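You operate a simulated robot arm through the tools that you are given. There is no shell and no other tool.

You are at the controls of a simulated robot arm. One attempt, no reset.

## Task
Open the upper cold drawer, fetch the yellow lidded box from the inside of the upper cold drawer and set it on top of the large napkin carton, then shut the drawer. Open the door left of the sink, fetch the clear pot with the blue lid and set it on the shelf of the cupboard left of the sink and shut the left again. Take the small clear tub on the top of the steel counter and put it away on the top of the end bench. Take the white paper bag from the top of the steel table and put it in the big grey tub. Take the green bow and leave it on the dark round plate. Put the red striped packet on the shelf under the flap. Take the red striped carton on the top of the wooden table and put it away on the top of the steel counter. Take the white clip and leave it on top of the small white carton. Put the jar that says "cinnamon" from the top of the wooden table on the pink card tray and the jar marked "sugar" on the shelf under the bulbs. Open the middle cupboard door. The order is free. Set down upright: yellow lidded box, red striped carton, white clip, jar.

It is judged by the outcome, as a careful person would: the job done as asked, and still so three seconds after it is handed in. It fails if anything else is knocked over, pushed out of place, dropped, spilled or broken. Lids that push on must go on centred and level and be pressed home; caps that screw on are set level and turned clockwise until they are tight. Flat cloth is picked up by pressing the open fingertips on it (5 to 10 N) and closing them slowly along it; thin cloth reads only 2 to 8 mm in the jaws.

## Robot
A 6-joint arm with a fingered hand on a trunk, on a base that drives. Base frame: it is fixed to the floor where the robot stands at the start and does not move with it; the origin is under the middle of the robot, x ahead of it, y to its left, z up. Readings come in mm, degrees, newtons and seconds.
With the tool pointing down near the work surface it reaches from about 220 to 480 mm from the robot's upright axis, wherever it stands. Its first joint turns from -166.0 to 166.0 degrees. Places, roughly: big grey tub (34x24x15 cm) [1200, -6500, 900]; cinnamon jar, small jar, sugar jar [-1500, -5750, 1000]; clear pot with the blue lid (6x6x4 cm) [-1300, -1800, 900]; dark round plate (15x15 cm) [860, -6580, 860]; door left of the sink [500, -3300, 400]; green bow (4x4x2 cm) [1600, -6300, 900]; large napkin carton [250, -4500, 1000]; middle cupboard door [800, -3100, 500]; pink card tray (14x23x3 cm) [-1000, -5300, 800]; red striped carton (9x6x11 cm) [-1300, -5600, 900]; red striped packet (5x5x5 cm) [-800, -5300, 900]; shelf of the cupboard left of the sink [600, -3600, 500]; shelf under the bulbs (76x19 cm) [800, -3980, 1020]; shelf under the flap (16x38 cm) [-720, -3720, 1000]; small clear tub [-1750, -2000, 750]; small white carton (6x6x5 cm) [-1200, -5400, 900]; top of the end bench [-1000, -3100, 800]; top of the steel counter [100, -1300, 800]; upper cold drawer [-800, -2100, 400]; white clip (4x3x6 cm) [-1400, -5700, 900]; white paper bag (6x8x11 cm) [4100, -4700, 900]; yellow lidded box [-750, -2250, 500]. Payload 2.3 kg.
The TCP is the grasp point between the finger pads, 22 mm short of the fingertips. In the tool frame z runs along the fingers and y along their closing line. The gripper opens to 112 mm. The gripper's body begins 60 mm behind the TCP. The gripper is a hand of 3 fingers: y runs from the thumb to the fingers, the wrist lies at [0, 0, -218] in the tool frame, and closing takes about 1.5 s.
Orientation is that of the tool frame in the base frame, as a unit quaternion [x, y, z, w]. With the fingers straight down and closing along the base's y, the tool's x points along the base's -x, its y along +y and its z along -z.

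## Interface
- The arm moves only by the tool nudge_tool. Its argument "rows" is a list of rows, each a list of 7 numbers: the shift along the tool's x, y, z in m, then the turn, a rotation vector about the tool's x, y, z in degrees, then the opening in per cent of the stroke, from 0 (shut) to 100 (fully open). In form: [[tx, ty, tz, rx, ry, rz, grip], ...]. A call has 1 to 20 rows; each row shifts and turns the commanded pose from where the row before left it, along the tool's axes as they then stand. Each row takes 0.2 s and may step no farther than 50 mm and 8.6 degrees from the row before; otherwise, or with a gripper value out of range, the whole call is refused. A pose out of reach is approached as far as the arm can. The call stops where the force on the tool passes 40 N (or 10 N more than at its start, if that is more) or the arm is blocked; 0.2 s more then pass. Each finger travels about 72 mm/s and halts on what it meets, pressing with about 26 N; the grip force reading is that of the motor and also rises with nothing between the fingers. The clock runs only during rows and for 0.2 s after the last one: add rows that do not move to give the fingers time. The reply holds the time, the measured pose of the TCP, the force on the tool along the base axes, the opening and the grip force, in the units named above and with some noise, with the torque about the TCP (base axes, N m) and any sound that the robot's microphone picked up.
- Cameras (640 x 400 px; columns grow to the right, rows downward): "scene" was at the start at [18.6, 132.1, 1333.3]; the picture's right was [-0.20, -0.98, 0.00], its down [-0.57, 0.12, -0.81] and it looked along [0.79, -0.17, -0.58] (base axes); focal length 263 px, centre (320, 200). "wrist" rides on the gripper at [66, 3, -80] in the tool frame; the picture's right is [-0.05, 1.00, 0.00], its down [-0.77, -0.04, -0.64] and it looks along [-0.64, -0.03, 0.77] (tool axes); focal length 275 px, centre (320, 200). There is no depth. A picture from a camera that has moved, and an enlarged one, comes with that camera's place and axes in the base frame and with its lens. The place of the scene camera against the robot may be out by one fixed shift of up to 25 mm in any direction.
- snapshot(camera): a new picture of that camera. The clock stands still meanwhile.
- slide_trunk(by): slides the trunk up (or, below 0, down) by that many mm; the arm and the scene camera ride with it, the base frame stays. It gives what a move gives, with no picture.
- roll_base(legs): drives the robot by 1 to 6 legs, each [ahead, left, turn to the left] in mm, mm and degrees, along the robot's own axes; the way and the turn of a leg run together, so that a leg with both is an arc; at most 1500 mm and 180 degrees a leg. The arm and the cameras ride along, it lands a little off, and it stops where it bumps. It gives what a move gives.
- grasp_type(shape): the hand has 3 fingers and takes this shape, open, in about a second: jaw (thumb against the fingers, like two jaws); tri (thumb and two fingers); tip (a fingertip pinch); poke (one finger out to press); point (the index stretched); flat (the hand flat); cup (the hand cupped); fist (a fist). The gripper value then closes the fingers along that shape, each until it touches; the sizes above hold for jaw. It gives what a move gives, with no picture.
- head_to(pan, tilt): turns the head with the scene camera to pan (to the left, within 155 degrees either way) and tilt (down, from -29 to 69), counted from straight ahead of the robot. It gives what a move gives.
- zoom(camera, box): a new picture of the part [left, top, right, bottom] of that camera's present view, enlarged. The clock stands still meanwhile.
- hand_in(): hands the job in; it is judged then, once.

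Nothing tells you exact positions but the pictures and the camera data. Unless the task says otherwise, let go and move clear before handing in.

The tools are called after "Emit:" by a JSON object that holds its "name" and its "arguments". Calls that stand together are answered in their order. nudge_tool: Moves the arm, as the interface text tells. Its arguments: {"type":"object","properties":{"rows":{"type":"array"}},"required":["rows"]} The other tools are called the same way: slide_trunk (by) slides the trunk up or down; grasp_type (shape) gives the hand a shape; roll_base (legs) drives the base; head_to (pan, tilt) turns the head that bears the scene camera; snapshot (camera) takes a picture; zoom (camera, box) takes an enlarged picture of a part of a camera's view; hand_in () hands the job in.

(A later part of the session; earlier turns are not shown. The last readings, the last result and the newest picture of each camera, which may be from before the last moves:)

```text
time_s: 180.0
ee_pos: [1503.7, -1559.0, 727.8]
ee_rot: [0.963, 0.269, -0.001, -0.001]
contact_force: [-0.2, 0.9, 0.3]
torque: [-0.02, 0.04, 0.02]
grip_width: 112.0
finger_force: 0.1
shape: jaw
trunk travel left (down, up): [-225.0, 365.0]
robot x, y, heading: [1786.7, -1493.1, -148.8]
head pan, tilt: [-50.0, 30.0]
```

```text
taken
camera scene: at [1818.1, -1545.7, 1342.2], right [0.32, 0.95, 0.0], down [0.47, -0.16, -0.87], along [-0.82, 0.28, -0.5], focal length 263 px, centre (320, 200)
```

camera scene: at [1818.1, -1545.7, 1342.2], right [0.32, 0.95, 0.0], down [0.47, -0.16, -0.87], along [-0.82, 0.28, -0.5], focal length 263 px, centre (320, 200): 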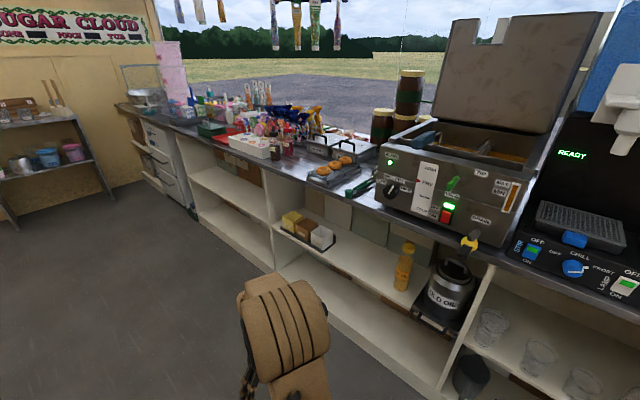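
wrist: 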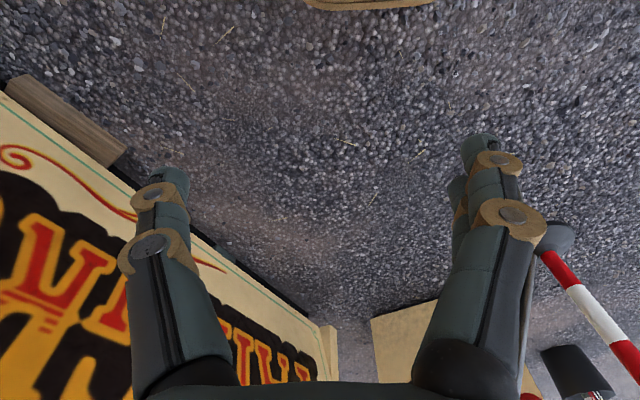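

I'm inside: cupboards and sink along the left, the cold drawers at the far right, a steel end bench with a small wooden shelf above it on the end wall (the shelf under the flap is reachable from inside). I'll drive up the aisle for closer views.

Emit:
{"name": "roll_base", "arguments": {"legs": [[1300, 0, -2]]}}

Emit:
{"name": "head_to", "arguments": {"pan": 40, "tilt": 30}}

Emit:
{"name": "snapshot", "arguments": {"camera": "scene"}}

Emit:
{"name": "head_to", "arguments": {"pan": 0, "tilt": 25}}

Emit:
{"name": "snapshot", "arguments": {"camera": "scene"}}

Emit:
{"name": "head_to", "arguments": {"pan": -50, "tilt": 30}}

Emit:
{"name": "snapshot", "arguments": {"camera": "scene"}}

```text
time_s: 186.7
ee_pos: [336.2, -2189.6, 727.4]
ee_rot: [0.972, 0.235, 0.0, 0.0]
contact_force: [0.2, 0.0, 0.4]
torque: [0.01, -0.01, 0.01]
grip_width: 111.9
finger_force: 0.1
shape: jaw
trunk travel left (down, up): [-225.0, 365.0]
robot x, y, heading: [625.5, -2146.9, -152.8]
head pan, tilt: [-50.0, 30.0]
```

```text
time_s: 188.3
ee_pos: [335.0, -2190.5, 726.4]
ee_rot: [0.972, 0.235, 0.0, -0.001]
contact_force: [-0.3, 0.3, 0.3]
torque: [0.01, 0.02, 0.0]
grip_width: 111.8
finger_force: 0.1
shape: jaw
trunk travel left (down, up): [-225.0, 365.0]
robot x, y, heading: [626.1, -2144.9, -152.7]
head pan, tilt: [40.0, 30.0]
```

```text
taken
camera scene: at [698.1, -2317.4, 1342.2], right [-0.92, 0.39, 0.0], down [0.19, 0.46, -0.87], along [-0.34, -0.8, -0.5], focal length 263 px, centre (320, 200)
```

scene: 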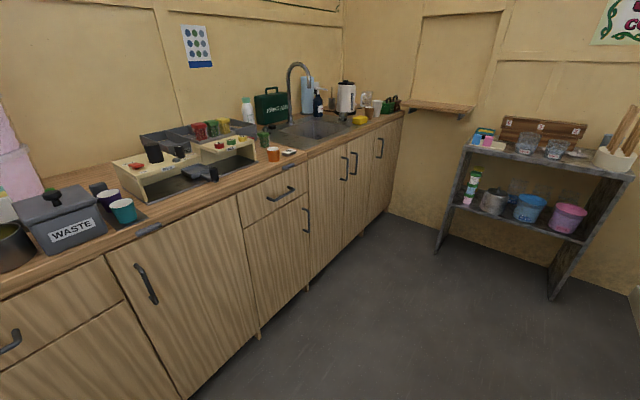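

```text
time_s: 189.4
ee_pos: [336.1, -2190.1, 728.3]
ee_rot: [0.972, 0.235, 0.001, 0.0]
contact_force: [0.3, 0.0, 0.7]
torque: [0.01, 0.03, -0.02]
grip_width: 111.7
finger_force: 0.0
shape: jaw
trunk travel left (down, up): [-225.0, 365.0]
robot x, y, heading: [624.0, -2144.5, -152.8]
head pan, tilt: [0.0, 25.0]
```

```text
taken
camera scene: at [651.3, -2276.2, 1350.2], right [-0.46, 0.89, 0.0], down [0.38, 0.19, -0.91], along [-0.81, -0.41, -0.42], focal length 263 px, centre (320, 200)
```

scene: 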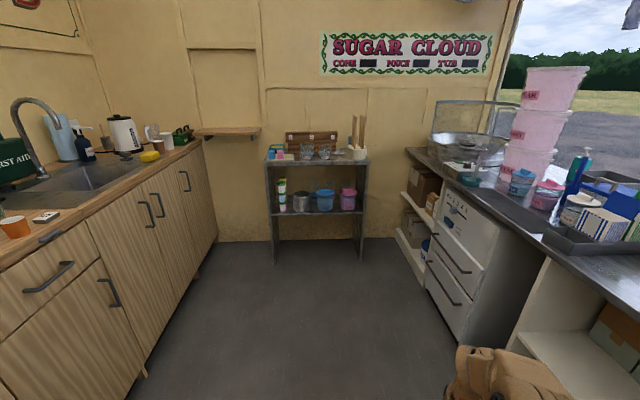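

```text
time_s: 190.6
ee_pos: [336.3, -2189.8, 727.2]
ee_rot: [0.972, 0.235, 0.001, 0.0]
contact_force: [-0.4, 0.0, -0.8]
torque: [0.0, 0.0, -0.02]
grip_width: 112.0
finger_force: 0.1
shape: jaw
trunk travel left (down, up): [-225.0, 365.0]
robot x, y, heading: [620.2, -2143.3, -152.7]
head pan, tilt: [-50.0, 30.0]
```

```text
taken
camera scene: at [649.8, -2199.0, 1342.3], right [0.39, 0.92, 0.0], down [0.46, -0.19, -0.87], along [-0.8, 0.34, -0.5], focal length 263 px, centre (320, 200)
```

scene: 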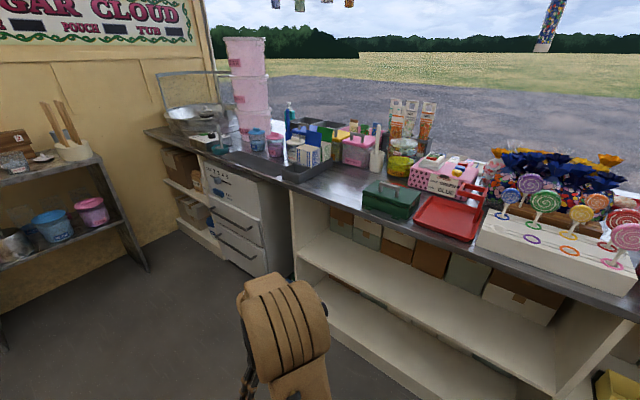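

The door left of the sink is the one under the small drawer (handle around t=1245), the middle cupboard door is the full-height one beside it (handle around t=1910), and the white cold-drawer unit is opposite. First I'll test how far the arm reaches in the open aisle, so I can place the base well.

Emit:
{"name": "nudge_tool", "arguments": {"rows": [[-0.05, 0, 0, 0, 0, 0, 100], [-0.05, 0, 0, 0, 0, 0, 100], [-0.05, 0, 0, 0, 0, 0, 100], [-0.05, 0, 0, 0, 0, 0, 100], [-0.05, 0, 0, 0, 0, 0, 100], [-0.05, 0, 0, 0, 0, 0, 100], [0, 0, 0, 0, 0, 0, 100]]}}

Emit:
{"name": "head_to", "arguments": {"pan": 0, "tilt": 55}}

Emit:
{"name": "snapshot", "arguments": {"camera": "scene"}}

```text
time_s: 192.2
ee_pos: [147.2, -2293.3, 724.7]
ee_rot: [0.972, 0.236, -0.001, 0.0]
contact_force: [0.2, 1.0, 0.4]
torque: [-0.05, 0.03, 0.02]
grip_width: 112.2
finger_force: 0.1
shape: jaw
out of reach, approached as far as the arm can: row 5, 6
trunk travel left (down, up): [-225.0, 365.0]
robot x, y, heading: [623.3, -2145.3, -152.5]
head pan, tilt: [-50.0, 30.0]
```

```text
time_s: 193.4
ee_pos: [148.3, -2291.9, 725.2]
ee_rot: [0.972, 0.236, -0.001, 0.0]
contact_force: [0.4, 0.3, 0.2]
torque: [0.02, 0.0, 0.02]
grip_width: 111.7
finger_force: 0.0
shape: jaw
trunk travel left (down, up): [-225.0, 365.0]
robot x, y, heading: [622.7, -2142.7, -153.0]
head pan, tilt: [0.0, 55.0]
```

```text
taken
camera scene: at [668.9, -2267.0, 1306.2], right [-0.46, 0.89, 0.0], down [0.73, 0.37, -0.57], along [-0.51, -0.26, -0.82], focal length 263 px, centre (320, 200)
```

scene: 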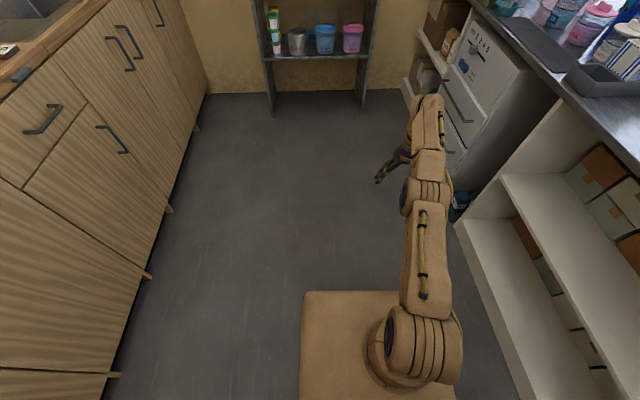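

The arm's turning axis sits toward the platform's front right (about 75 mm ahead, 90 mm right), and the straight-down reach ends about 490 mm ahead of centre. I'll fold the arm back and drive abreast of the cold drawers, which will be on my right.

Emit:
{"name": "nudge_tool", "arguments": {"rows": [[0.05, 0, 0, 0, 0, 0, 100], [0.05, 0, 0, 0, 0, 0, 100], [0.05, 0, 0, 0, 0, 0, 100], [0.05, 0, 0, 0, 0, 0, 100], [0, 0, 0, 0, 0, 0, 100]]}}

Emit:
{"name": "roll_base", "arguments": {"legs": [[1120, -48, 0], [0, 0, 1.7]]}}

Emit:
{"name": "head_to", "arguments": {"pan": -80, "tilt": 45}}

Emit:
{"name": "snapshot", "arguments": {"camera": "scene"}}

```text
time_s: 194.6
ee_pos: [149.1, -2280.8, 735.1]
ee_rot: [0.972, 0.235, 0.001, 0.0]
contact_force: [0.2, 0.4, 0.7]
torque: [0.0, -0.02, -0.01]
grip_width: 112.2
finger_force: 0.0
shape: jaw
out of reach, approached as far as the arm can: row 1, 2, 3, 4
trunk travel left (down, up): [-225.0, 365.0]
robot x, y, heading: [622.8, -2143.3, -152.8]
head pan, tilt: [0.0, 55.0]
```

```text
time_s: 200.6
ee_pos: [-836.3, -2784.6, 734.7]
ee_rot: [0.964, 0.264, 0.001, 0.0]
contact_force: [-0.6, -0.2, -0.3]
torque: [0.01, 0.0, 0.0]
grip_width: 111.9
finger_force: 0.1
shape: jaw
trunk travel left (down, up): [-225.0, 365.0]
robot x, y, heading: [-374.4, -2619.2, -149.2]
head pan, tilt: [0.0, 55.0]
```

```text
time_s: 202.1
ee_pos: [-837.3, -2783.3, 734.1]
ee_rot: [0.965, 0.264, 0.001, 0.0]
contact_force: [-1.3, -0.1, 0.8]
torque: [0.01, -0.05, -0.05]
grip_width: 111.9
finger_force: 0.1
shape: jaw
trunk travel left (down, up): [-225.0, 365.0]
robot x, y, heading: [-375.2, -2621.4, -149.5]
head pan, tilt: [-80.0, 45.0]
```

```text
taken
camera scene: at [-310.2, -2641.0, 1319.6], right [0.76, 0.65, 0.0], down [0.46, -0.54, -0.71], along [-0.46, 0.54, -0.71], focal length 263 px, centre (320, 200)
```

scene: 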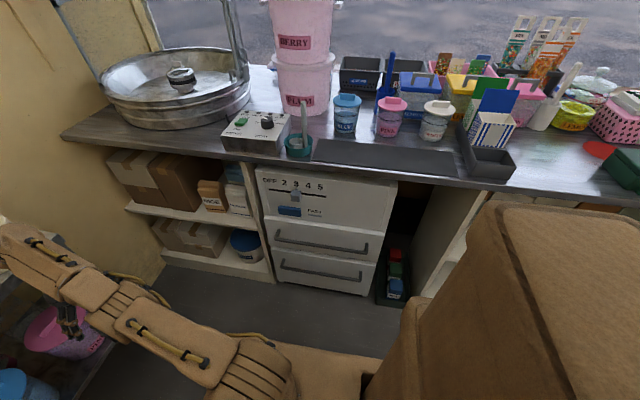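

The arm hasn't come back from full stretch yet, and it reported those rows as out of reach. I'll bring it in with smaller steps.

Emit:
{"name": "nudge_tool", "arguments": {"rows": [[0.02, 0, 0, 0, 0, 0, 100], [0.02, 0, 0, 0, 0, 0, 100], [0.02, 0, 0, 0, 0, 0, 100], [0.02, 0, 0, 0, 0, 0, 100], [0, 0, 0, 0, 0, 0, 100]]}}

```text
time_s: 203.3
ee_pos: [-838.3, -2771.0, 745.0]
ee_rot: [0.964, 0.264, 0.002, -0.001]
contact_force: [-0.2, 0.3, -0.4]
torque: [-0.03, 0.0, 0.01]
grip_width: 111.9
finger_force: 0.0
shape: jaw
out of reach, approached as far as the arm can: row 1, 2, 3, 4
trunk travel left (down, up): [-225.0, 365.0]
robot x, y, heading: [-372.9, -2620.2, -149.6]
head pan, tilt: [-80.0, 45.0]
```

It drifts sideways instead of folding, which looks like a straight-elbow snag. I'll try folding it while raising the tool.

Emit:
{"name": "nudge_tool", "arguments": {"rows": [[0.03, 0, -0.04, 0, 0, 0, 100], [0.03, 0, -0.04, 0, 0, 0, 100], [0.03, 0, -0.04, 0, 0, 0, 100], [0.03, 0, -0.04, 0, 0, 0, 100], [0, 0, 0, 0, 0, 0, 100]]}}

Emit:
{"name": "snapshot", "arguments": {"camera": "scene"}}

```text
time_s: 204.5
ee_pos: [-799.4, -2739.2, 848.3]
ee_rot: [0.965, 0.264, 0.0, 0.0]
contact_force: [-1.0, -0.1, -0.9]
torque: [-0.01, 0.02, -0.04]
grip_width: 111.9
finger_force: 0.0
shape: jaw
out of reach, approached as far as the arm can: row 1, 2, 3
trunk travel left (down, up): [-225.0, 365.0]
robot x, y, heading: [-373.9, -2625.1, -149.5]
head pan, tilt: [-80.0, 45.0]
```

```text
taken
camera scene: at [-309.7, -2640.7, 1319.6], right [0.76, 0.65, 0.0], down [0.46, -0.54, -0.71], along [-0.46, 0.54, -0.71], focal length 263 px, centre (320, 200)
```

scene: 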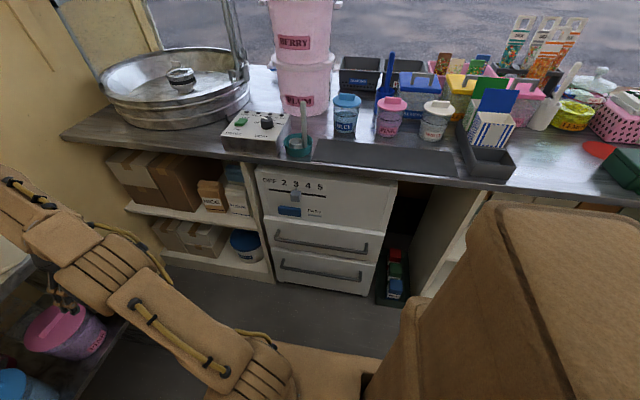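

That worked: it's reachable again. I'll go on retracting at this height.

Emit:
{"name": "nudge_tool", "arguments": {"rows": [[0.04, 0, 0, 0, 0, 0, 100], [0.04, 0, 0, 0, 0, 0, 100], [0.04, 0, 0, 0, 0, 0, 100], [0.03, 0, 0, 0, 0, 0, 100], [0, 0, 0, 0, 0, 0, 100]]}}

```text
time_s: 205.7
ee_pos: [-672.2, -2665.1, 843.0]
ee_rot: [0.964, 0.264, 0.0, 0.0]
contact_force: [-0.2, -0.9, -0.8]
torque: [-0.02, -0.02, -0.01]
grip_width: 111.6
finger_force: 0.0
shape: jaw
trunk travel left (down, up): [-225.0, 365.0]
robot x, y, heading: [-373.0, -2623.7, -149.1]
head pan, tilt: [-80.0, 45.0]
```

Now I'll lower the trunk and swing the arm round to the right, toward the cold drawers.

Emit:
{"name": "slide_trunk", "arguments": {"by": -200}}

Emit:
{"name": "nudge_tool", "arguments": {"rows": [[0.0026, -0.0345, 0, 0, 0, 8.5, 100], [0.0026, -0.0345, 0, 0, 0, 8.5, 100], [0.0026, -0.0345, 0, 0, 0, 8.5, 100], [0.0026, -0.0345, 0, 0, 0, 8.5, 100], [0.0026, -0.0345, 0, 0, 0, 8.5, 100], [0.0026, -0.0345, 0, 0, 0, 8.5, 100], [0.0026, -0.0345, 0, 0, 0, 8.5, 100], [0.0026, -0.0345, 0, 0, 0, 8.5, 100], [0.0026, -0.0345, 0, 0, 0, 8.5, 100], [0.0026, -0.0345, 0, 0, 0, 8.5, 100], [0, 0, 0, 0, 0, 0, 100]]}}

Emit:
{"name": "snapshot", "arguments": {"camera": "scene"}}

```text
time_s: 207.9
ee_pos: [-672.7, -2667.1, 643.9]
ee_rot: [0.964, 0.264, 0.001, 0.001]
contact_force: [0.2, -0.1, -0.6]
torque: [0.01, -0.01, 0.0]
grip_width: 111.9
finger_force: 0.0
shape: jaw
trunk travel left (down, up): [-25.0, 565.0]
robot x, y, heading: [-373.7, -2622.9, -149.1]
head pan, tilt: [-80.0, 45.0]
```

```text
time_s: 210.3
ee_pos: [-606.8, -2358.3, 644.0]
ee_rot: [0.889, -0.458, 0.001, -0.001]
contact_force: [-0.6, -0.2, -0.2]
torque: [-0.01, 0.0, 0.02]
grip_width: 112.0
finger_force: 0.1
shape: jaw
trunk travel left (down, up): [-25.0, 565.0]
robot x, y, heading: [-373.0, -2620.1, -149.5]
head pan, tilt: [-80.0, 45.0]
```

```text
taken
camera scene: at [-310.1, -2640.8, 1119.6], right [0.76, 0.65, 0.0], down [0.46, -0.54, -0.71], along [-0.46, 0.54, -0.71], focal length 263 px, centre (320, 200)
```

scene: 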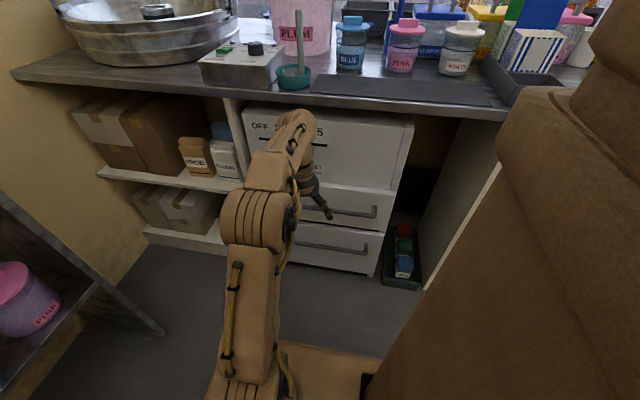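

The arm now points at the drawers. I'll square up the base, finish the turn and tilt the tool up so the wrist camera sees the drawer fronts.

Emit:
{"name": "roll_base", "arguments": {"legs": [[0, 0, -1.7]]}}

Emit:
{"name": "nudge_tool", "arguments": {"rows": [[0, 0, 0, 0, 0, 4.9, 100], [-0.02, 0, 0, 0, -8.5, 0, 100], [-0.02, 0, 0, 0, -8.5, 0, 100], [-0.02, 0, 0, 0, -8.5, 0, 100], [-0.02, 0, 0, 0, -8.5, 0, 100], [0, 0, 0, 0, -8.5, 0, 100], [0, 0, 0, 0, 0, 0, 100]]}}

Emit:
{"name": "snapshot", "arguments": {"camera": "wrist"}}

```text
time_s: 211.1
ee_pos: [-597.9, -2351.9, 644.4]
ee_rot: [0.882, -0.471, 0.0, -0.001]
contact_force: [0.0, 0.2, -0.7]
torque: [0.01, 0.03, -0.01]
grip_width: 112.1
finger_force: 0.1
shape: jaw
trunk travel left (down, up): [-25.0, 565.0]
robot x, y, heading: [-373.7, -2623.7, -151.1]
head pan, tilt: [-80.0, 45.0]
```

```text
time_s: 212.7
ee_pos: [-636.1, -2284.6, 661.9]
ee_rot: [0.803, -0.473, -0.312, -0.184]
contact_force: [0.1, -0.5, 0.5]
torque: [-0.01, -0.01, 0.0]
grip_width: 112.1
finger_force: 0.1
shape: jaw
trunk travel left (down, up): [-25.0, 565.0]
robot x, y, heading: [-376.7, -2616.1, -151.0]
head pan, tilt: [-80.0, 45.0]
```

```text
taken
camera wrist: at [-589.6, -2376.2, 675.7], right [-0.89, -0.45, 0.03], down [-0.04, 0.14, 0.99], along [-0.45, 0.88, -0.14], focal length 275 px, centre (320, 200)
```

wrist: 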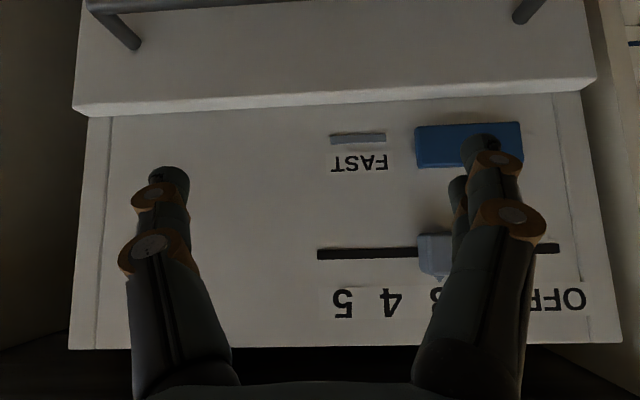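

The upper drawer front's top edge is near z=530 and its bar handle lies around z=435. I'll back the base away a little and bring the tool nearly level at handle height, with the fingers rolled to close up and down on the bar.

Emit:
{"name": "roll_base", "arguments": {"legs": [[0, 120, 0]]}}

Emit:
{"name": "nudge_tool", "arguments": {"rows": [[0, 0, 0.03, 0, -7.5, 0, 60], [0, 0, 0.03, 0, -7.5, 0, 60], [0.03, 0, 0.02, 0, -7.5, 0, 60], [0.03, 0, 0.01, 0, -7.5, 0, 60], [0.04, 0, 0, 0, -7.5, 0, 60], [0.04, 0, 0, 0, 0, 0, 60], [0, 0, 0, 0, 0, 0, 60]]}}

Emit:
{"name": "snapshot", "arguments": {"camera": "wrist"}}

Emit:
{"name": "snapshot", "arguments": {"camera": "scene"}}

```text
time_s: 213.9
ee_pos: [-578.4, -2389.9, 661.0]
ee_rot: [0.802, -0.474, -0.313, -0.186]
contact_force: [0.6, -0.1, 0.3]
torque: [0.0, 0.0, 0.01]
grip_width: 111.8
finger_force: 0.0
shape: jaw
trunk travel left (down, up): [-25.0, 565.0]
robot x, y, heading: [-311.7, -2727.6, -151.1]
head pan, tilt: [-80.0, 45.0]
```

```text
time_s: 215.5
ee_pos: [-589.2, -2371.0, 473.6]
ee_rot: [0.66, -0.389, -0.554, -0.327]
contact_force: [-0.3, 0.3, 0.3]
torque: [-0.02, 0.01, -0.01]
grip_width: 67.6
finger_force: 0.0
shape: jaw
trunk travel left (down, up): [-25.0, 565.0]
robot x, y, heading: [-319.0, -2729.3, -151.2]
head pan, tilt: [-80.0, 45.0]
```

```text
taken
camera wrist: at [-548.3, -2451.3, 422.2], right [-0.88, -0.48, 0.04], down [0.27, -0.41, 0.87], along [-0.4, 0.78, 0.49], focal length 275 px, centre (320, 200)
```

wrist: 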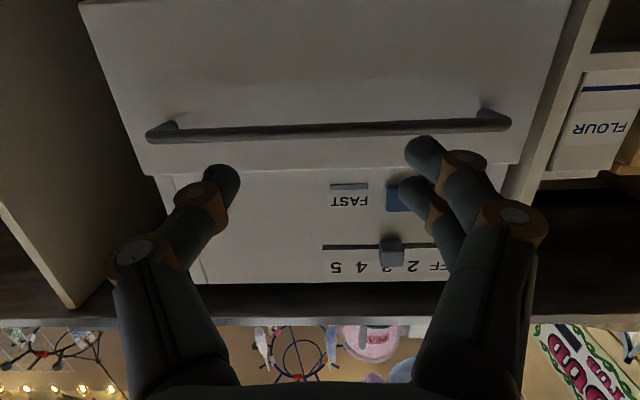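

```text
taken
camera scene: at [-253.0, -2748.4, 1119.6], right [0.78, 0.63, 0.0], down [0.44, -0.55, -0.71], along [-0.44, 0.55, -0.71], focal length 263 px, centre (320, 200)
```

scene: 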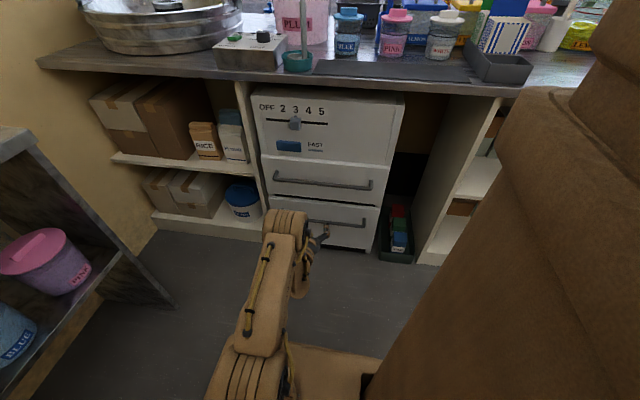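

Triangulating from the two wrist views puts the bar near n≈460, z≈493. Now I'll roll the hand a quarter turn so the fingers close vertically on the bar.

Emit:
{"name": "nudge_tool", "arguments": {"rows": [[0, 0, 0, 0, 0, 8.2, 55], [0, 0, 0, 0, 0, 8.2, 55], [0, 0, 0, 0, 0, 8.2, 55], [0, 0, 0, 0, 0, 8.2, 55], [0, 0, 0, 0, 0, 8.2, 55], [0, 0, 0, 0, 0, 8.2, 55], [0, 0, 0, 0, 0, 8.2, 55], [0, 0, 0, 0, 0, 8.2, 55], [0, 0, 0, 0, 0, 8.2, 55], [0, 0, 0, 0, 0, 8.2, 55], [0, 0, 0, 0, 0, 8.0, 55], [0, 0, 0, 0, 0, 0, 55]]}}

Emit:
{"name": "snapshot", "arguments": {"camera": "wrist"}}

```text
time_s: 218.1
ee_pos: [-587.4, -2371.0, 474.2]
ee_rot: [-0.191, 0.741, 0.623, -0.16]
contact_force: [-0.6, -1.1, 0.3]
torque: [-0.01, -0.04, 0.0]
grip_width: 62.6
finger_force: 0.1
shape: jaw
trunk travel left (down, up): [-25.0, 565.0]
robot x, y, heading: [-316.4, -2729.5, -151.2]
head pan, tilt: [-80.0, 45.0]
```

```text
taken
camera wrist: at [-608.4, -2472.3, 491.1], right [-0.04, 0.17, 0.98], down [0.98, -0.18, 0.07], along [0.19, 0.97, -0.16], focal length 275 px, centre (320, 200)
```

wrist: 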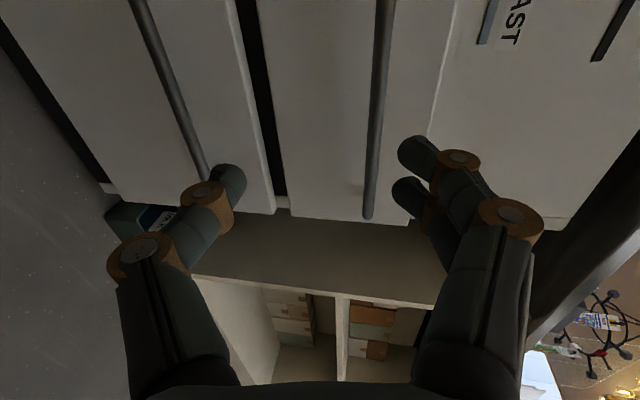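

The bar lies about 52 mm above my tool axis, at z≈494 — both estimates agree. I'll line up and advance, stopping short to check.

Emit:
{"name": "nudge_tool", "arguments": {"rows": [[0, 0.025, 0.02, 0, 0, 0, 50], [0, 0.0263, 0.03, 0, 0, 0, 50], [0, 0, 0.04, 0, 0, 0, 50], [0, 0, 0.03, 0, 0, 0, 50], [0, 0, 0.02, 0, 0, 0, 50], [0, 0, 0, 0, 0, 0, 50]]}}

Emit:
{"name": "snapshot", "arguments": {"camera": "wrist"}}

```text
time_s: 219.5
ee_pos: [-660.6, -2241.8, 499.8]
ee_rot: [-0.192, 0.742, 0.623, -0.16]
contact_force: [0.6, -0.5, 0.1]
torque: [0.03, 0.0, 0.04]
grip_width: 56.6
finger_force: 0.0
shape: jaw
trunk travel left (down, up): [-25.0, 565.0]
robot x, y, heading: [-313.4, -2726.7, -151.1]
head pan, tilt: [-80.0, 45.0]
```

```text
taken
camera wrist: at [-680.4, -2342.7, 517.0], right [-0.04, 0.17, 0.98], down [0.98, -0.18, 0.08], along [0.19, 0.97, -0.16], focal length 275 px, centre (320, 200)
```

wrist: 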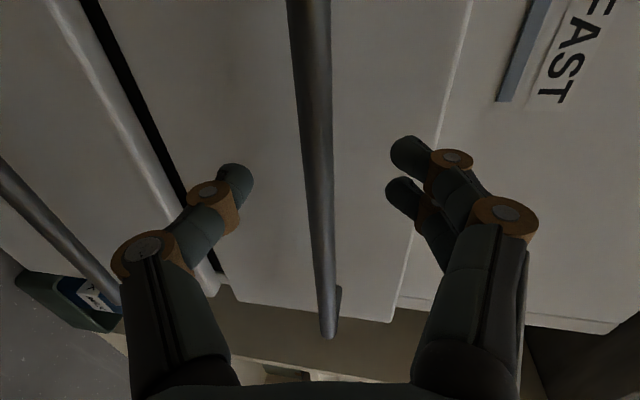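

The bar is centred between the fingers. I'll advance the last stretch and close.

Emit:
{"name": "nudge_tool", "arguments": {"rows": [[0, 0, 0.02, 0, 0, 0, 50], [0, 0, 0.015, 0, 0, 0, 50], [0, 0, 0, 0, 0, 0, 30], [0, 0, 0, 0, 0, 0, 0], [0, 0, 0, 0, 0, 0, 0], [0, 0, 0, 0, 0, 0, 0], [0, 0, 0, 0, 0, 0, 0]]}}

Emit:
{"name": "snapshot", "arguments": {"camera": "wrist"}}

```text
time_s: 221.1
ee_pos: [-676.3, -2210.4, 491.9]
ee_rot: [-0.192, 0.743, 0.621, -0.16]
contact_force: [-0.6, 2.5, -5.7]
torque: [0.02, 0.03, -0.01]
grip_width: 0.0
finger_force: 26.6
shape: jaw
trunk travel left (down, up): [-25.0, 565.0]
robot x, y, heading: [-316.0, -2729.4, -151.1]
head pan, tilt: [-80.0, 45.0]
```

```text
taken
camera wrist: at [-696.7, -2311.5, 508.6], right [-0.05, 0.18, 0.98], down [0.98, -0.18, 0.08], along [0.19, 0.97, -0.16], focal length 275 px, centre (320, 200)
```

wrist: 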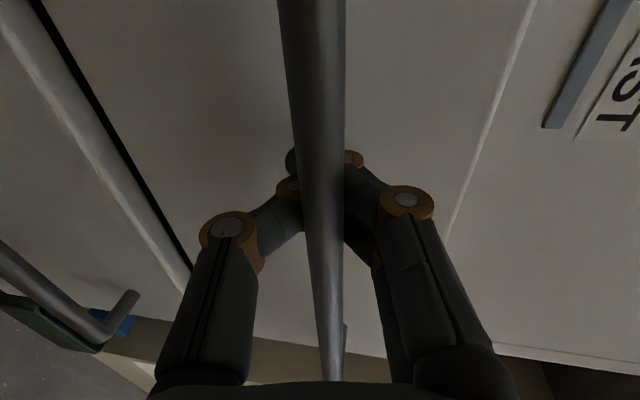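

The fingers have closed behind the bar and caged it, so I can pull. I'll start gently with the arm to see that the drawer follows.

Emit:
{"name": "nudge_tool", "arguments": {"rows": [[0, -0.0034, -0.0197, 0, 0, 0, 0], [0, -0.0034, -0.0197, 0, 0, 0, 0], [0, -0.0034, -0.0197, 0, 0, 0, 0], [0, 0, 0, 0, 0, 0, 0]]}}

Emit:
{"name": "snapshot", "arguments": {"camera": "wrist"}}

```text
time_s: 222.1
ee_pos: [-646.2, -2266.4, 494.3]
ee_rot: [-0.192, 0.741, 0.623, -0.161]
contact_force: [-0.2, -0.4, -6.5]
torque: [0.12, 0.05, 0.0]
grip_width: 0.0
finger_force: 26.2
shape: jaw
trunk travel left (down, up): [-25.0, 565.0]
robot x, y, heading: [-314.5, -2725.9, -151.0]
head pan, tilt: [-80.0, 45.0]
```

```text
taken
camera wrist: at [-667.3, -2366.3, 511.2], right [-0.04, 0.17, 0.98], down [0.98, -0.18, 0.08], along [0.19, 0.97, -0.16], focal length 275 px, centre (320, 200)
```

wrist: 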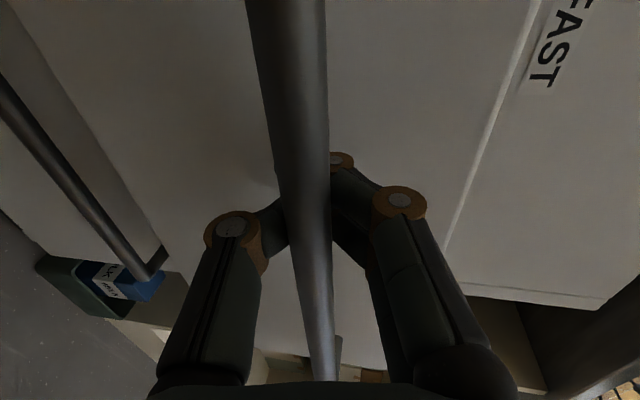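

The bar stayed with the hand, so the drawer is sliding out. I'll pull it further by rolling the base sideways.

Emit:
{"name": "roll_base", "arguments": {"legs": [[0, 200, 0]]}}

Emit:
{"name": "head_to", "arguments": {"pan": -85, "tilt": 50}}

Emit:
{"name": "snapshot", "arguments": {"camera": "scene"}}

Emit:
{"name": "snapshot", "arguments": {"camera": "wrist"}}

```text
time_s: 223.7
ee_pos: [-548.0, -2441.6, 494.3]
ee_rot: [-0.191, 0.742, 0.622, -0.159]
contact_force: [0.1, -1.2, -1.6]
torque: [0.08, 0.01, 0.03]
grip_width: 0.2
finger_force: 26.3
shape: jaw
trunk travel left (down, up): [-25.0, 565.0]
robot x, y, heading: [-217.9, -2904.5, -151.0]
head pan, tilt: [-80.0, 45.0]
```

```text
time_s: 224.4
ee_pos: [-547.5, -2441.3, 494.6]
ee_rot: [-0.191, 0.742, 0.623, -0.159]
contact_force: [0.9, -0.4, -1.9]
torque: [0.03, 0.01, 0.01]
grip_width: 0.0
finger_force: 25.3
shape: jaw
trunk travel left (down, up): [-25.0, 565.0]
robot x, y, heading: [-220.3, -2905.2, -151.3]
head pan, tilt: [-85.0, 50.0]
```

```text
taken
camera scene: at [-148.2, -2924.4, 1112.8], right [0.83, 0.55, 0.0], down [0.42, -0.64, -0.64], along [-0.36, 0.54, -0.77], focal length 263 px, centre (320, 200)
```

scene: 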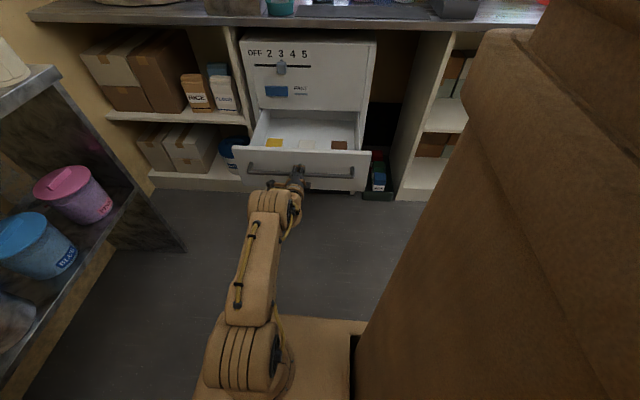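

```text
taken
camera wrist: at [-569.1, -2541.7, 511.1], right [-0.04, 0.17, 0.98], down [0.98, -0.18, 0.08], along [0.19, 0.97, -0.16], focal length 275 px, centre (320, 200)
```

wrist: 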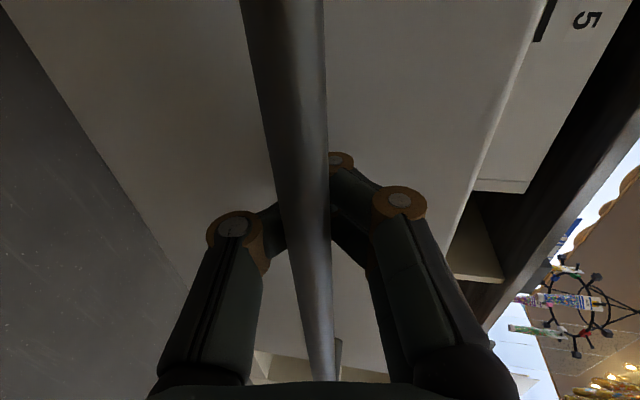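

The drawer is open by about 260 mm. I can see something yellow at its back left, so I'll zoom in.

Emit:
{"name": "zoom", "arguments": {"camera": "scene", "box": [230, 100, 390, 200]}}

```text
4.00 times, centred on (310, 150) of scene
camera zoom: at [-148.2, -2924.4, 1112.8], right [0.83, 0.55, 0.0], down [0.42, -0.64, -0.64], along [-0.36, 0.54, -0.77], focal length 1052 px, centre (360, 400)
```

zoom: 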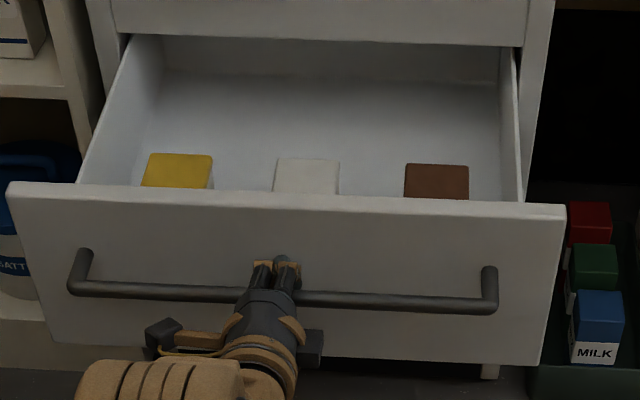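

Yellow, white and brown boxes sit behind the drawer front; the yellow one is at the left. I'll open the fingers, back off the handle and raise the hand.

Emit:
{"name": "nudge_tool", "arguments": {"rows": [[0, 0, 0, 0, 0, 0, 50], [0, 0, 0, 0, 0, 0, 50], [0, 0, 0, 0, 0, 0, 50], [0, 0, 0, 0, 0, 0, 50], [0, 0, 0, 0, 0, 0, 50]]}}

Emit:
{"name": "nudge_tool", "arguments": {"rows": [[0, 0, -0.02, 0, 0, 0, 50], [0, 0, -0.03, 0, 0, 0, 50], [0, 0, -0.03, 0, 0, 0, 50], [0, 0, 0, 0, 0, 0, 50]]}}

Emit:
{"name": "snapshot", "arguments": {"camera": "wrist"}}

```text
time_s: 225.6
ee_pos: [-548.1, -2440.8, 493.8]
ee_rot: [-0.192, 0.742, 0.623, -0.158]
contact_force: [-0.1, 0.7, 0.0]
torque: [-0.02, 0.03, 0.02]
grip_width: 55.6
finger_force: 0.0
shape: jaw
trunk travel left (down, up): [-25.0, 565.0]
robot x, y, heading: [-222.6, -2905.4, -151.1]
head pan, tilt: [-85.0, 50.0]
```

```text
time_s: 226.6
ee_pos: [-510.4, -2508.0, 508.6]
ee_rot: [-0.191, 0.742, 0.623, -0.159]
contact_force: [-0.1, 0.5, -0.3]
torque: [0.01, 0.01, -0.01]
grip_width: 55.2
finger_force: 0.1
shape: jaw
trunk travel left (down, up): [-25.0, 565.0]
robot x, y, heading: [-217.2, -2901.7, -151.1]
head pan, tilt: [-85.0, 50.0]
```

```text
taken
camera wrist: at [-531.0, -2609.7, 525.1], right [-0.04, 0.17, 0.98], down [0.98, -0.18, 0.08], along [0.19, 0.97, -0.16], focal length 275 px, centre (320, 200)
```

wrist: 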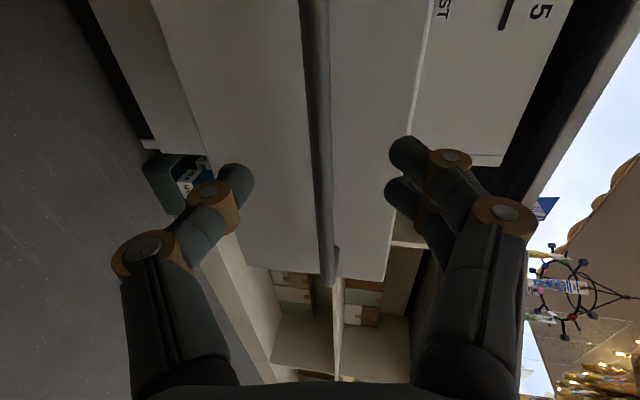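

I'm clear of the handle. I'll raise the trunk, tip the hand to point down, and move the base nearer so the arm can reach over the drawer.

Emit:
{"name": "slide_trunk", "arguments": {"by": 220}}

Emit:
{"name": "nudge_tool", "arguments": {"rows": [[0, 0.02, 0, 8.4, 0, 0, 80], [0, 0.02, 0, 8.4, 0, 0, 80], [0, 0.02, 0, 8.4, 0, 0, 80], [0, 0.01, 0, 8.4, 0, 0, 80], [0, 0, 0, 8.4, 0, 0, 80], [0, 0, 0, 8.4, 0, 0, 80], [0, 0, 0, 8.4, 0, 0, 80], [0, 0, 0, 8.4, 0, 0, 80], [0, 0, 0, 8.4, 0, 0, 80], [0, 0, 0, 4.4, 0, 0, 80], [0, 0, 0, 0, 0, 0, 80]]}}

Emit:
{"name": "roll_base", "arguments": {"legs": [[0, -230, 0]]}}

Emit:
{"name": "snapshot", "arguments": {"camera": "wrist"}}

Emit:
{"name": "snapshot", "arguments": {"camera": "scene"}}

```text
time_s: 228.9
ee_pos: [-509.7, -2508.0, 728.3]
ee_rot: [-0.19, 0.742, 0.622, -0.159]
contact_force: [-0.9, 0.3, 0.5]
torque: [0.02, -0.02, 0.01]
grip_width: 55.4
finger_force: 0.1
shape: jaw
trunk travel left (down, up): [-245.0, 345.0]
robot x, y, heading: [-222.3, -2903.9, -151.3]
head pan, tilt: [-85.0, 50.0]
```

```text
time_s: 231.3
ee_pos: [-509.2, -2571.3, 772.4]
ee_rot: [-0.247, 0.969, 0.0, -0.001]
contact_force: [-0.8, -0.6, -0.6]
torque: [-0.01, 0.0, -0.01]
grip_width: 89.6
finger_force: 0.0
shape: jaw
out of reach, approached as far as the arm can: row 4, 8, 9, 10
trunk travel left (down, up): [-245.0, 345.0]
robot x, y, heading: [-220.7, -2905.0, -151.2]
head pan, tilt: [-85.0, 50.0]
```

```text
time_s: 233.1
ee_pos: [-624.3, -2363.4, 773.2]
ee_rot: [-0.249, 0.969, 0.001, -0.001]
contact_force: [0.0, 0.4, 0.0]
torque: [0.01, 0.03, -0.01]
grip_width: 89.5
finger_force: 0.0
shape: jaw
trunk travel left (down, up): [-245.0, 345.0]
robot x, y, heading: [-331.3, -2694.7, -150.8]
head pan, tilt: [-85.0, 50.0]
```

```text
taken
camera wrist: at [-684.2, -2392.6, 852.7], right [-0.44, 0.9, 0.0], down [0.69, 0.34, 0.63], along [0.57, 0.28, -0.77], focal length 275 px, centre (320, 200)
```

wrist: 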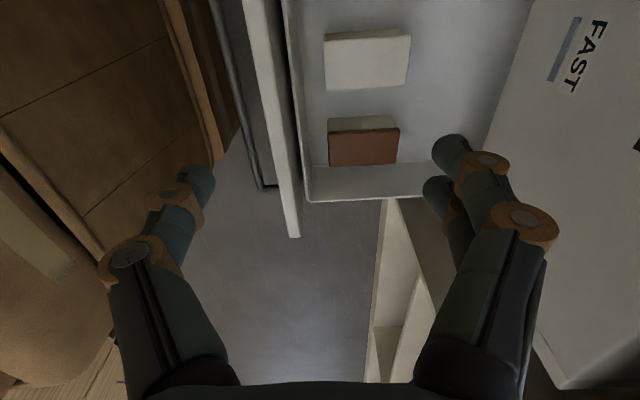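

```text
taken
camera scene: at [-262.3, -2716.0, 1332.7], right [0.83, 0.56, 0.0], down [0.43, -0.64, -0.64], along [-0.36, 0.53, -0.77], focal length 263 px, centre (320, 200)
```

scene: 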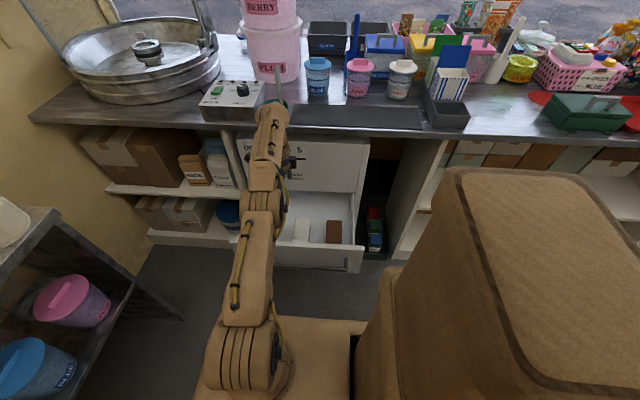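

Seen from the hand, the white and brown boxes lie in a row along the drawer; the yellow one should be at t≈755. I'll turn the hand back a quarter turn so it closes across the boxes' narrow side, and shift over the yellow box.

Emit:
{"name": "nudge_tool", "arguments": {"rows": [[0, 0, 0, 0, 0, -8.2, 85], [0, 0, 0, 0, 0, -8.2, 85], [0, 0, 0, 0, 0, -8.2, 85], [0, 0, 0, 0, 0, -8.2, 85], [0, 0, 0, 0, 0, -8.2, 85], [0, 0, 0, 0, 0, -8.2, 85], [0, 0, 0, 0, 0, -8.2, 85], [0, 0, 0, 0, 0, -8.2, 85], [0, 0, 0, 0, 0, -8.2, 85], [0, 0, 0, 0, 0, -8.2, 85], [0, 0, 0, 0, 0, -8.0, 85], [0, 0.045, 0, 0, 0, 0, 85], [0, 0.045, 0, 0, 0, 0, 85], [0, 0, 0, 0, 0, 0, 85]]}}

Emit:
{"name": "snapshot", "arguments": {"camera": "wrist"}}

```text
time_s: 236.1
ee_pos: [-692.8, -2417.3, 769.1]
ee_rot: [0.861, -0.509, -0.002, 0.0]
contact_force: [0.3, 0.0, -0.4]
torque: [0.01, 0.0, 0.0]
grip_width: 94.8
finger_force: 0.0
shape: jaw
out of reach, approached as far as the arm can: row 12, 13
trunk travel left (down, up): [-245.0, 345.0]
robot x, y, heading: [-334.4, -2695.4, -151.0]
head pan, tilt: [-85.0, 50.0]
```

```text
taken
camera wrist: at [-663.6, -2477.1, 848.1], right [-0.9, -0.44, 0.0], down [-0.34, 0.69, 0.64], along [-0.28, 0.57, -0.77], focal length 275 px, centre (320, 200)
```

wrist: 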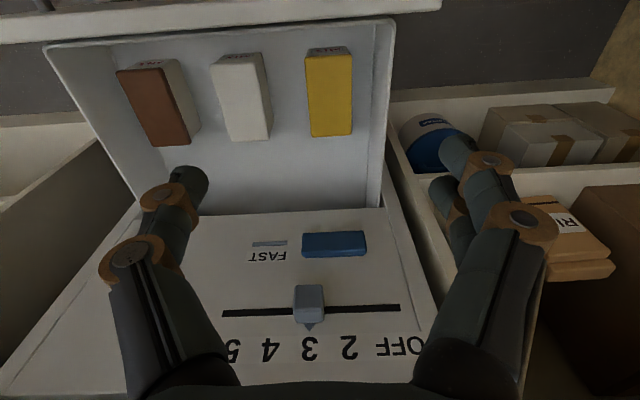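

I see all three boxes from above: the yellow one is about 55 mm wide and 100 mm long, centred near t=754, n=575. I'll move over it and partway down, then look again to get its height.

Emit:
{"name": "nudge_tool", "arguments": {"rows": [[-0.03, 0.0055, 0.03, 0, 0, 0, 85], [-0.031, 0.0055, 0.03, 0, 0, 0, 85], [0, 0, 0.04, 0, 0, 0, 85], [0, 0, 0.03, 0, 0, 0, 85], [0, 0, 0, 0, 0, 0, 85]]}}

Emit:
{"name": "snapshot", "arguments": {"camera": "wrist"}}

```text
time_s: 237.2
ee_pos: [-692.5, -2409.4, 635.3]
ee_rot: [0.861, -0.509, -0.001, 0.0]
contact_force: [0.2, 0.2, 0.1]
torque: [0.03, 0.02, 0.01]
grip_width: 95.1
finger_force: 0.1
shape: jaw
out of reach, approached as far as the arm can: row 1, 2
trunk travel left (down, up): [-245.0, 345.0]
robot x, y, heading: [-334.7, -2696.6, -151.0]
head pan, tilt: [-85.0, 50.0]
```

```text
taken
camera wrist: at [-664.6, -2468.1, 714.3], right [-0.9, -0.44, 0.0], down [-0.34, 0.69, 0.64], along [-0.28, 0.57, -0.77], focal length 275 px, centre (320, 200)
```

wrist: 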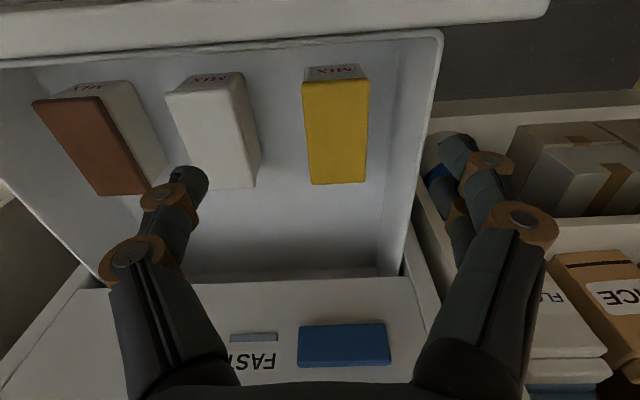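

Box top is near z=469, floor near z=419, centre (t=754, n=571). I'll shift over its centre and check that the pose is reached before going down.

Emit:
{"name": "nudge_tool", "arguments": {"rows": [[0, 0, 0.02, 0, 0, 0, 85], [-0.02, 0.005, 0.005, 0, 0, 0, 85], [-0.02, 0.005, 0.005, 0, 0, 0, 85], [-0.018, 0.005, 0, 0, 0, 0, 85], [0, 0, 0, 0, 0, 0, 85]]}}

Emit:
{"name": "snapshot", "arguments": {"camera": "wrist"}}

```text
time_s: 238.4
ee_pos: [-693.5, -2409.9, 613.7]
ee_rot: [0.861, -0.509, -0.002, 0.0]
contact_force: [0.2, 0.1, 0.1]
torque: [0.0, -0.03, -0.01]
grip_width: 95.1
finger_force: 0.0
shape: jaw
out of reach, approached as far as the arm can: row 2, 3, 4
trunk travel left (down, up): [-245.0, 345.0]
robot x, y, heading: [-330.3, -2694.9, -151.1]
head pan, tilt: [-85.0, 50.0]
```

```text
taken
camera wrist: at [-665.0, -2468.6, 694.6], right [-0.9, -0.44, 0.0], down [-0.34, 0.69, 0.64], along [-0.28, 0.57, -0.77], focal length 275 px, centre (320, 200)
```

wrist: 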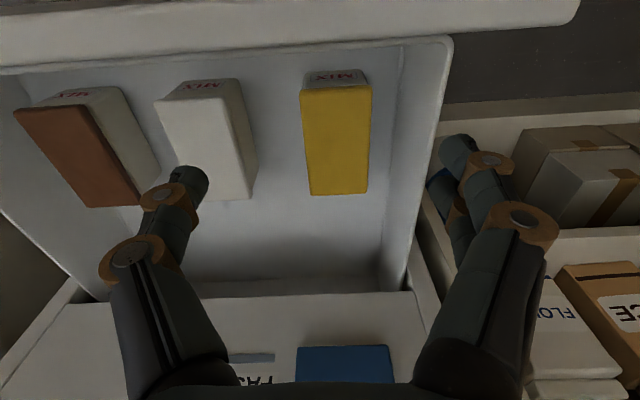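

The arm refuses those shifts. I'll look at its posture.

Emit:
{"name": "head_to", "arguments": {"pan": -75, "tilt": 40}}

Emit:
{"name": "snapshot", "arguments": {"camera": "scene"}}

```text
time_s: 239.2
ee_pos: [-694.8, -2409.7, 615.1]
ee_rot: [0.86, -0.51, -0.003, 0.0]
contact_force: [-0.5, -0.1, 0.6]
torque: [-0.02, 0.01, -0.01]
grip_width: 95.0
finger_force: 0.2
shape: jaw
trunk travel left (down, up): [-245.0, 345.0]
robot x, y, heading: [-331.6, -2691.7, -151.2]
head pan, tilt: [-75.0, 40.0]
```

```text
taken
camera scene: at [-278.1, -2718.9, 1346.8], right [0.72, 0.69, 0.0], down [0.45, -0.46, -0.77], along [-0.53, 0.55, -0.64], focal length 263 px, centre (320, 200)
```

scene: 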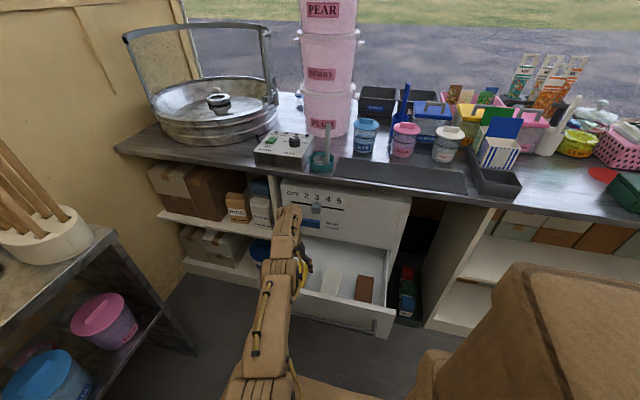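

The arm is fully stretched; its reach is better when the wrist is high relative to the trunk. I'll lower the trunk while raising the tool, and bring the base a little closer.

Emit:
{"name": "nudge_tool", "arguments": {"rows": [[0.01, 0, -0.04, 0, 0, 0, 85], [0, 0, -0.04, 0, 0, 0, 85], [0, 0, -0.04, 0, 0, 0, 85], [0, 0, -0.04, 0, 0, 0, 85], [0, 0, 0, 0, 0, 0, 85]]}}

Emit:
{"name": "slide_trunk", "arguments": {"by": -150}}

Emit:
{"name": "nudge_tool", "arguments": {"rows": [[0, 0, -0.04, 0, 0, 0, 85], [0, 0, -0.04, 0, 0, 0, 85], [0, 0, 0, 0, 0, 0, 85]]}}

Emit:
{"name": "slide_trunk", "arguments": {"by": -90}}

Emit:
{"name": "roll_base", "arguments": {"legs": [[60, -35, 0]]}}

```text
time_s: 240.4
ee_pos: [-690.6, -2420.7, 778.2]
ee_rot: [0.861, -0.509, -0.002, 0.0]
contact_force: [-0.1, 0.2, 0.0]
torque: [-0.04, 0.03, 0.01]
grip_width: 94.9
finger_force: 0.0
shape: jaw
trunk travel left (down, up): [-245.0, 345.0]
robot x, y, heading: [-330.8, -2696.2, -151.1]
head pan, tilt: [-75.0, 40.0]
```

```text
time_s: 242.1
ee_pos: [-690.8, -2421.0, 626.8]
ee_rot: [0.861, -0.509, -0.002, 0.0]
contact_force: [-0.2, -0.2, -0.4]
torque: [0.0, -0.02, -0.01]
grip_width: 95.0
finger_force: 0.0
shape: jaw
trunk travel left (down, up): [-95.0, 495.0]
robot x, y, heading: [-334.9, -2700.7, -151.3]
head pan, tilt: [-75.0, 40.0]
```

```text
time_s: 242.9
ee_pos: [-694.2, -2450.4, 683.1]
ee_rot: [0.861, -0.509, -0.002, 0.0]
contact_force: [0.2, -0.3, 0.1]
torque: [0.03, -0.03, -0.01]
grip_width: 95.1
finger_force: 0.2
shape: jaw
out of reach, approached as far as the arm can: row 1, 2
trunk travel left (down, up): [-95.0, 495.0]
robot x, y, heading: [-332.9, -2695.5, -151.2]
head pan, tilt: [-75.0, 40.0]
```

```text
time_s: 244.2
ee_pos: [-693.4, -2450.4, 593.4]
ee_rot: [0.861, -0.509, -0.002, 0.0]
contact_force: [0.2, -0.5, 0.0]
torque: [-0.01, 0.03, 0.02]
grip_width: 94.9
finger_force: 0.0
shape: jaw
trunk travel left (down, up): [-5.0, 585.0]
robot x, y, heading: [-331.8, -2697.0, -151.2]
head pan, tilt: [-75.0, 40.0]
```

```text
time_s: 245.2
ee_pos: [-764.5, -2448.0, 592.9]
ee_rot: [0.861, -0.509, -0.002, 0.0]
contact_force: [0.4, 0.1, -0.9]
torque: [0.03, -0.02, 0.01]
grip_width: 95.2
finger_force: 0.1
shape: jaw
trunk travel left (down, up): [-5.0, 585.0]
robot x, y, heading: [-407.4, -2693.6, -151.2]
head pan, tilt: [-75.0, 40.0]
```

From the limits met so far, the arm model comes out clean: turning axis 157 mm ahead and 90 mm right of centre, shoulder at z=875 plus trunk travel, wrist reach 341 mm. I'll tilt the tool 12° to gain reach and move over the yellow box.

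Emit:
{"name": "nudge_tool", "arguments": {"rows": [[0, 0, 0, 0, -6, 0, 85], [0, 0, 0, 0, -6, 0, 85], [-0.0186, -0.022, 0.004, 0, 0, 0, 85], [-0.0186, -0.022, 0.004, 0, 0, 0, 85], [-0.0186, -0.023, 0.004, 0, 0, 0, 85], [0, 0, 0, 0, 0, 0, 85]]}}

Emit:
{"name": "snapshot", "arguments": {"camera": "wrist"}}

```text
time_s: 246.6
ee_pos: [-737.1, -2385.3, 582.7]
ee_rot: [0.858, -0.51, -0.046, -0.025]
contact_force: [0.0, -0.7, 0.8]
torque: [-0.03, 0.01, -0.01]
grip_width: 95.2
finger_force: 0.0
shape: jaw
out of reach, approached as far as the arm can: row 1, 2, 3, 4, 5
trunk travel left (down, up): [-5.0, 585.0]
robot x, y, heading: [-402.3, -2694.0, -151.4]
head pan, tilt: [-75.0, 40.0]
```

```text
taken
camera wrist: at [-705.9, -2451.4, 655.2], right [-0.9, -0.44, 0.01], down [-0.3, 0.63, 0.71], along [-0.32, 0.64, -0.7], focal length 275 px, centre (320, 200)
```

wrist: 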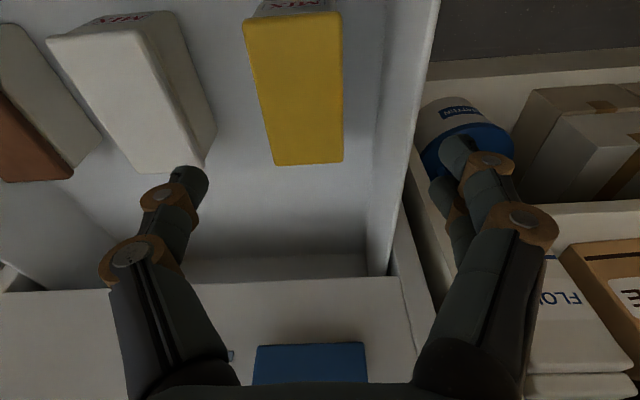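

The wrist was still too high relative to the shoulder, so it came up short. I'll go down vertically to just above the box top, then finish the sideways correction.

Emit:
{"name": "nudge_tool", "arguments": {"rows": [[0.004, 0, 0.038, 0, 0, 0, 85], [0.004, 0, 0.038, 0, 0, 0, 85], [0, 0, 0, 0, 0, 0, 85]]}}

Emit:
{"name": "snapshot", "arguments": {"camera": "wrist"}}

```text
time_s: 247.2
ee_pos: [-739.0, -2385.4, 517.0]
ee_rot: [0.858, -0.51, -0.056, -0.029]
contact_force: [1.9, 3.1, 26.6]
torque: [-0.76, 1.25, -0.03]
grip_width: 93.9
finger_force: 0.0
shape: jaw
trunk travel left (down, up): [-5.0, 585.0]
robot x, y, heading: [-400.2, -2690.9, -151.2]
head pan, tilt: [-75.0, 40.0]
stopped in row 3: the force on the tool passed its limit at 48 N (the readings are from after the stop); the commanded pose is now the measured one
```

```text
taken
camera wrist: at [-706.5, -2453.0, 588.3], right [-0.9, -0.44, 0.01], down [-0.29, 0.62, 0.73], along [-0.32, 0.65, -0.69], focal length 275 px, centre (320, 200)
```

wrist: 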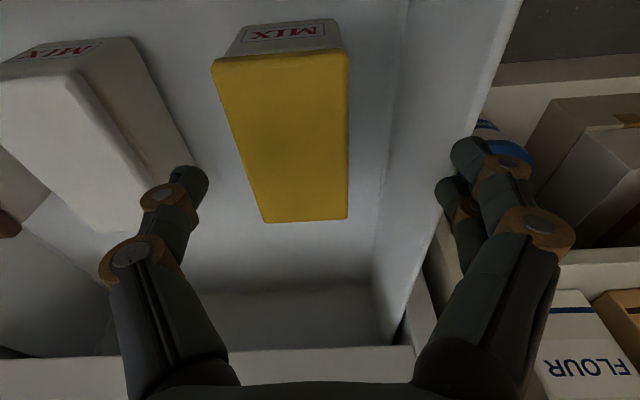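

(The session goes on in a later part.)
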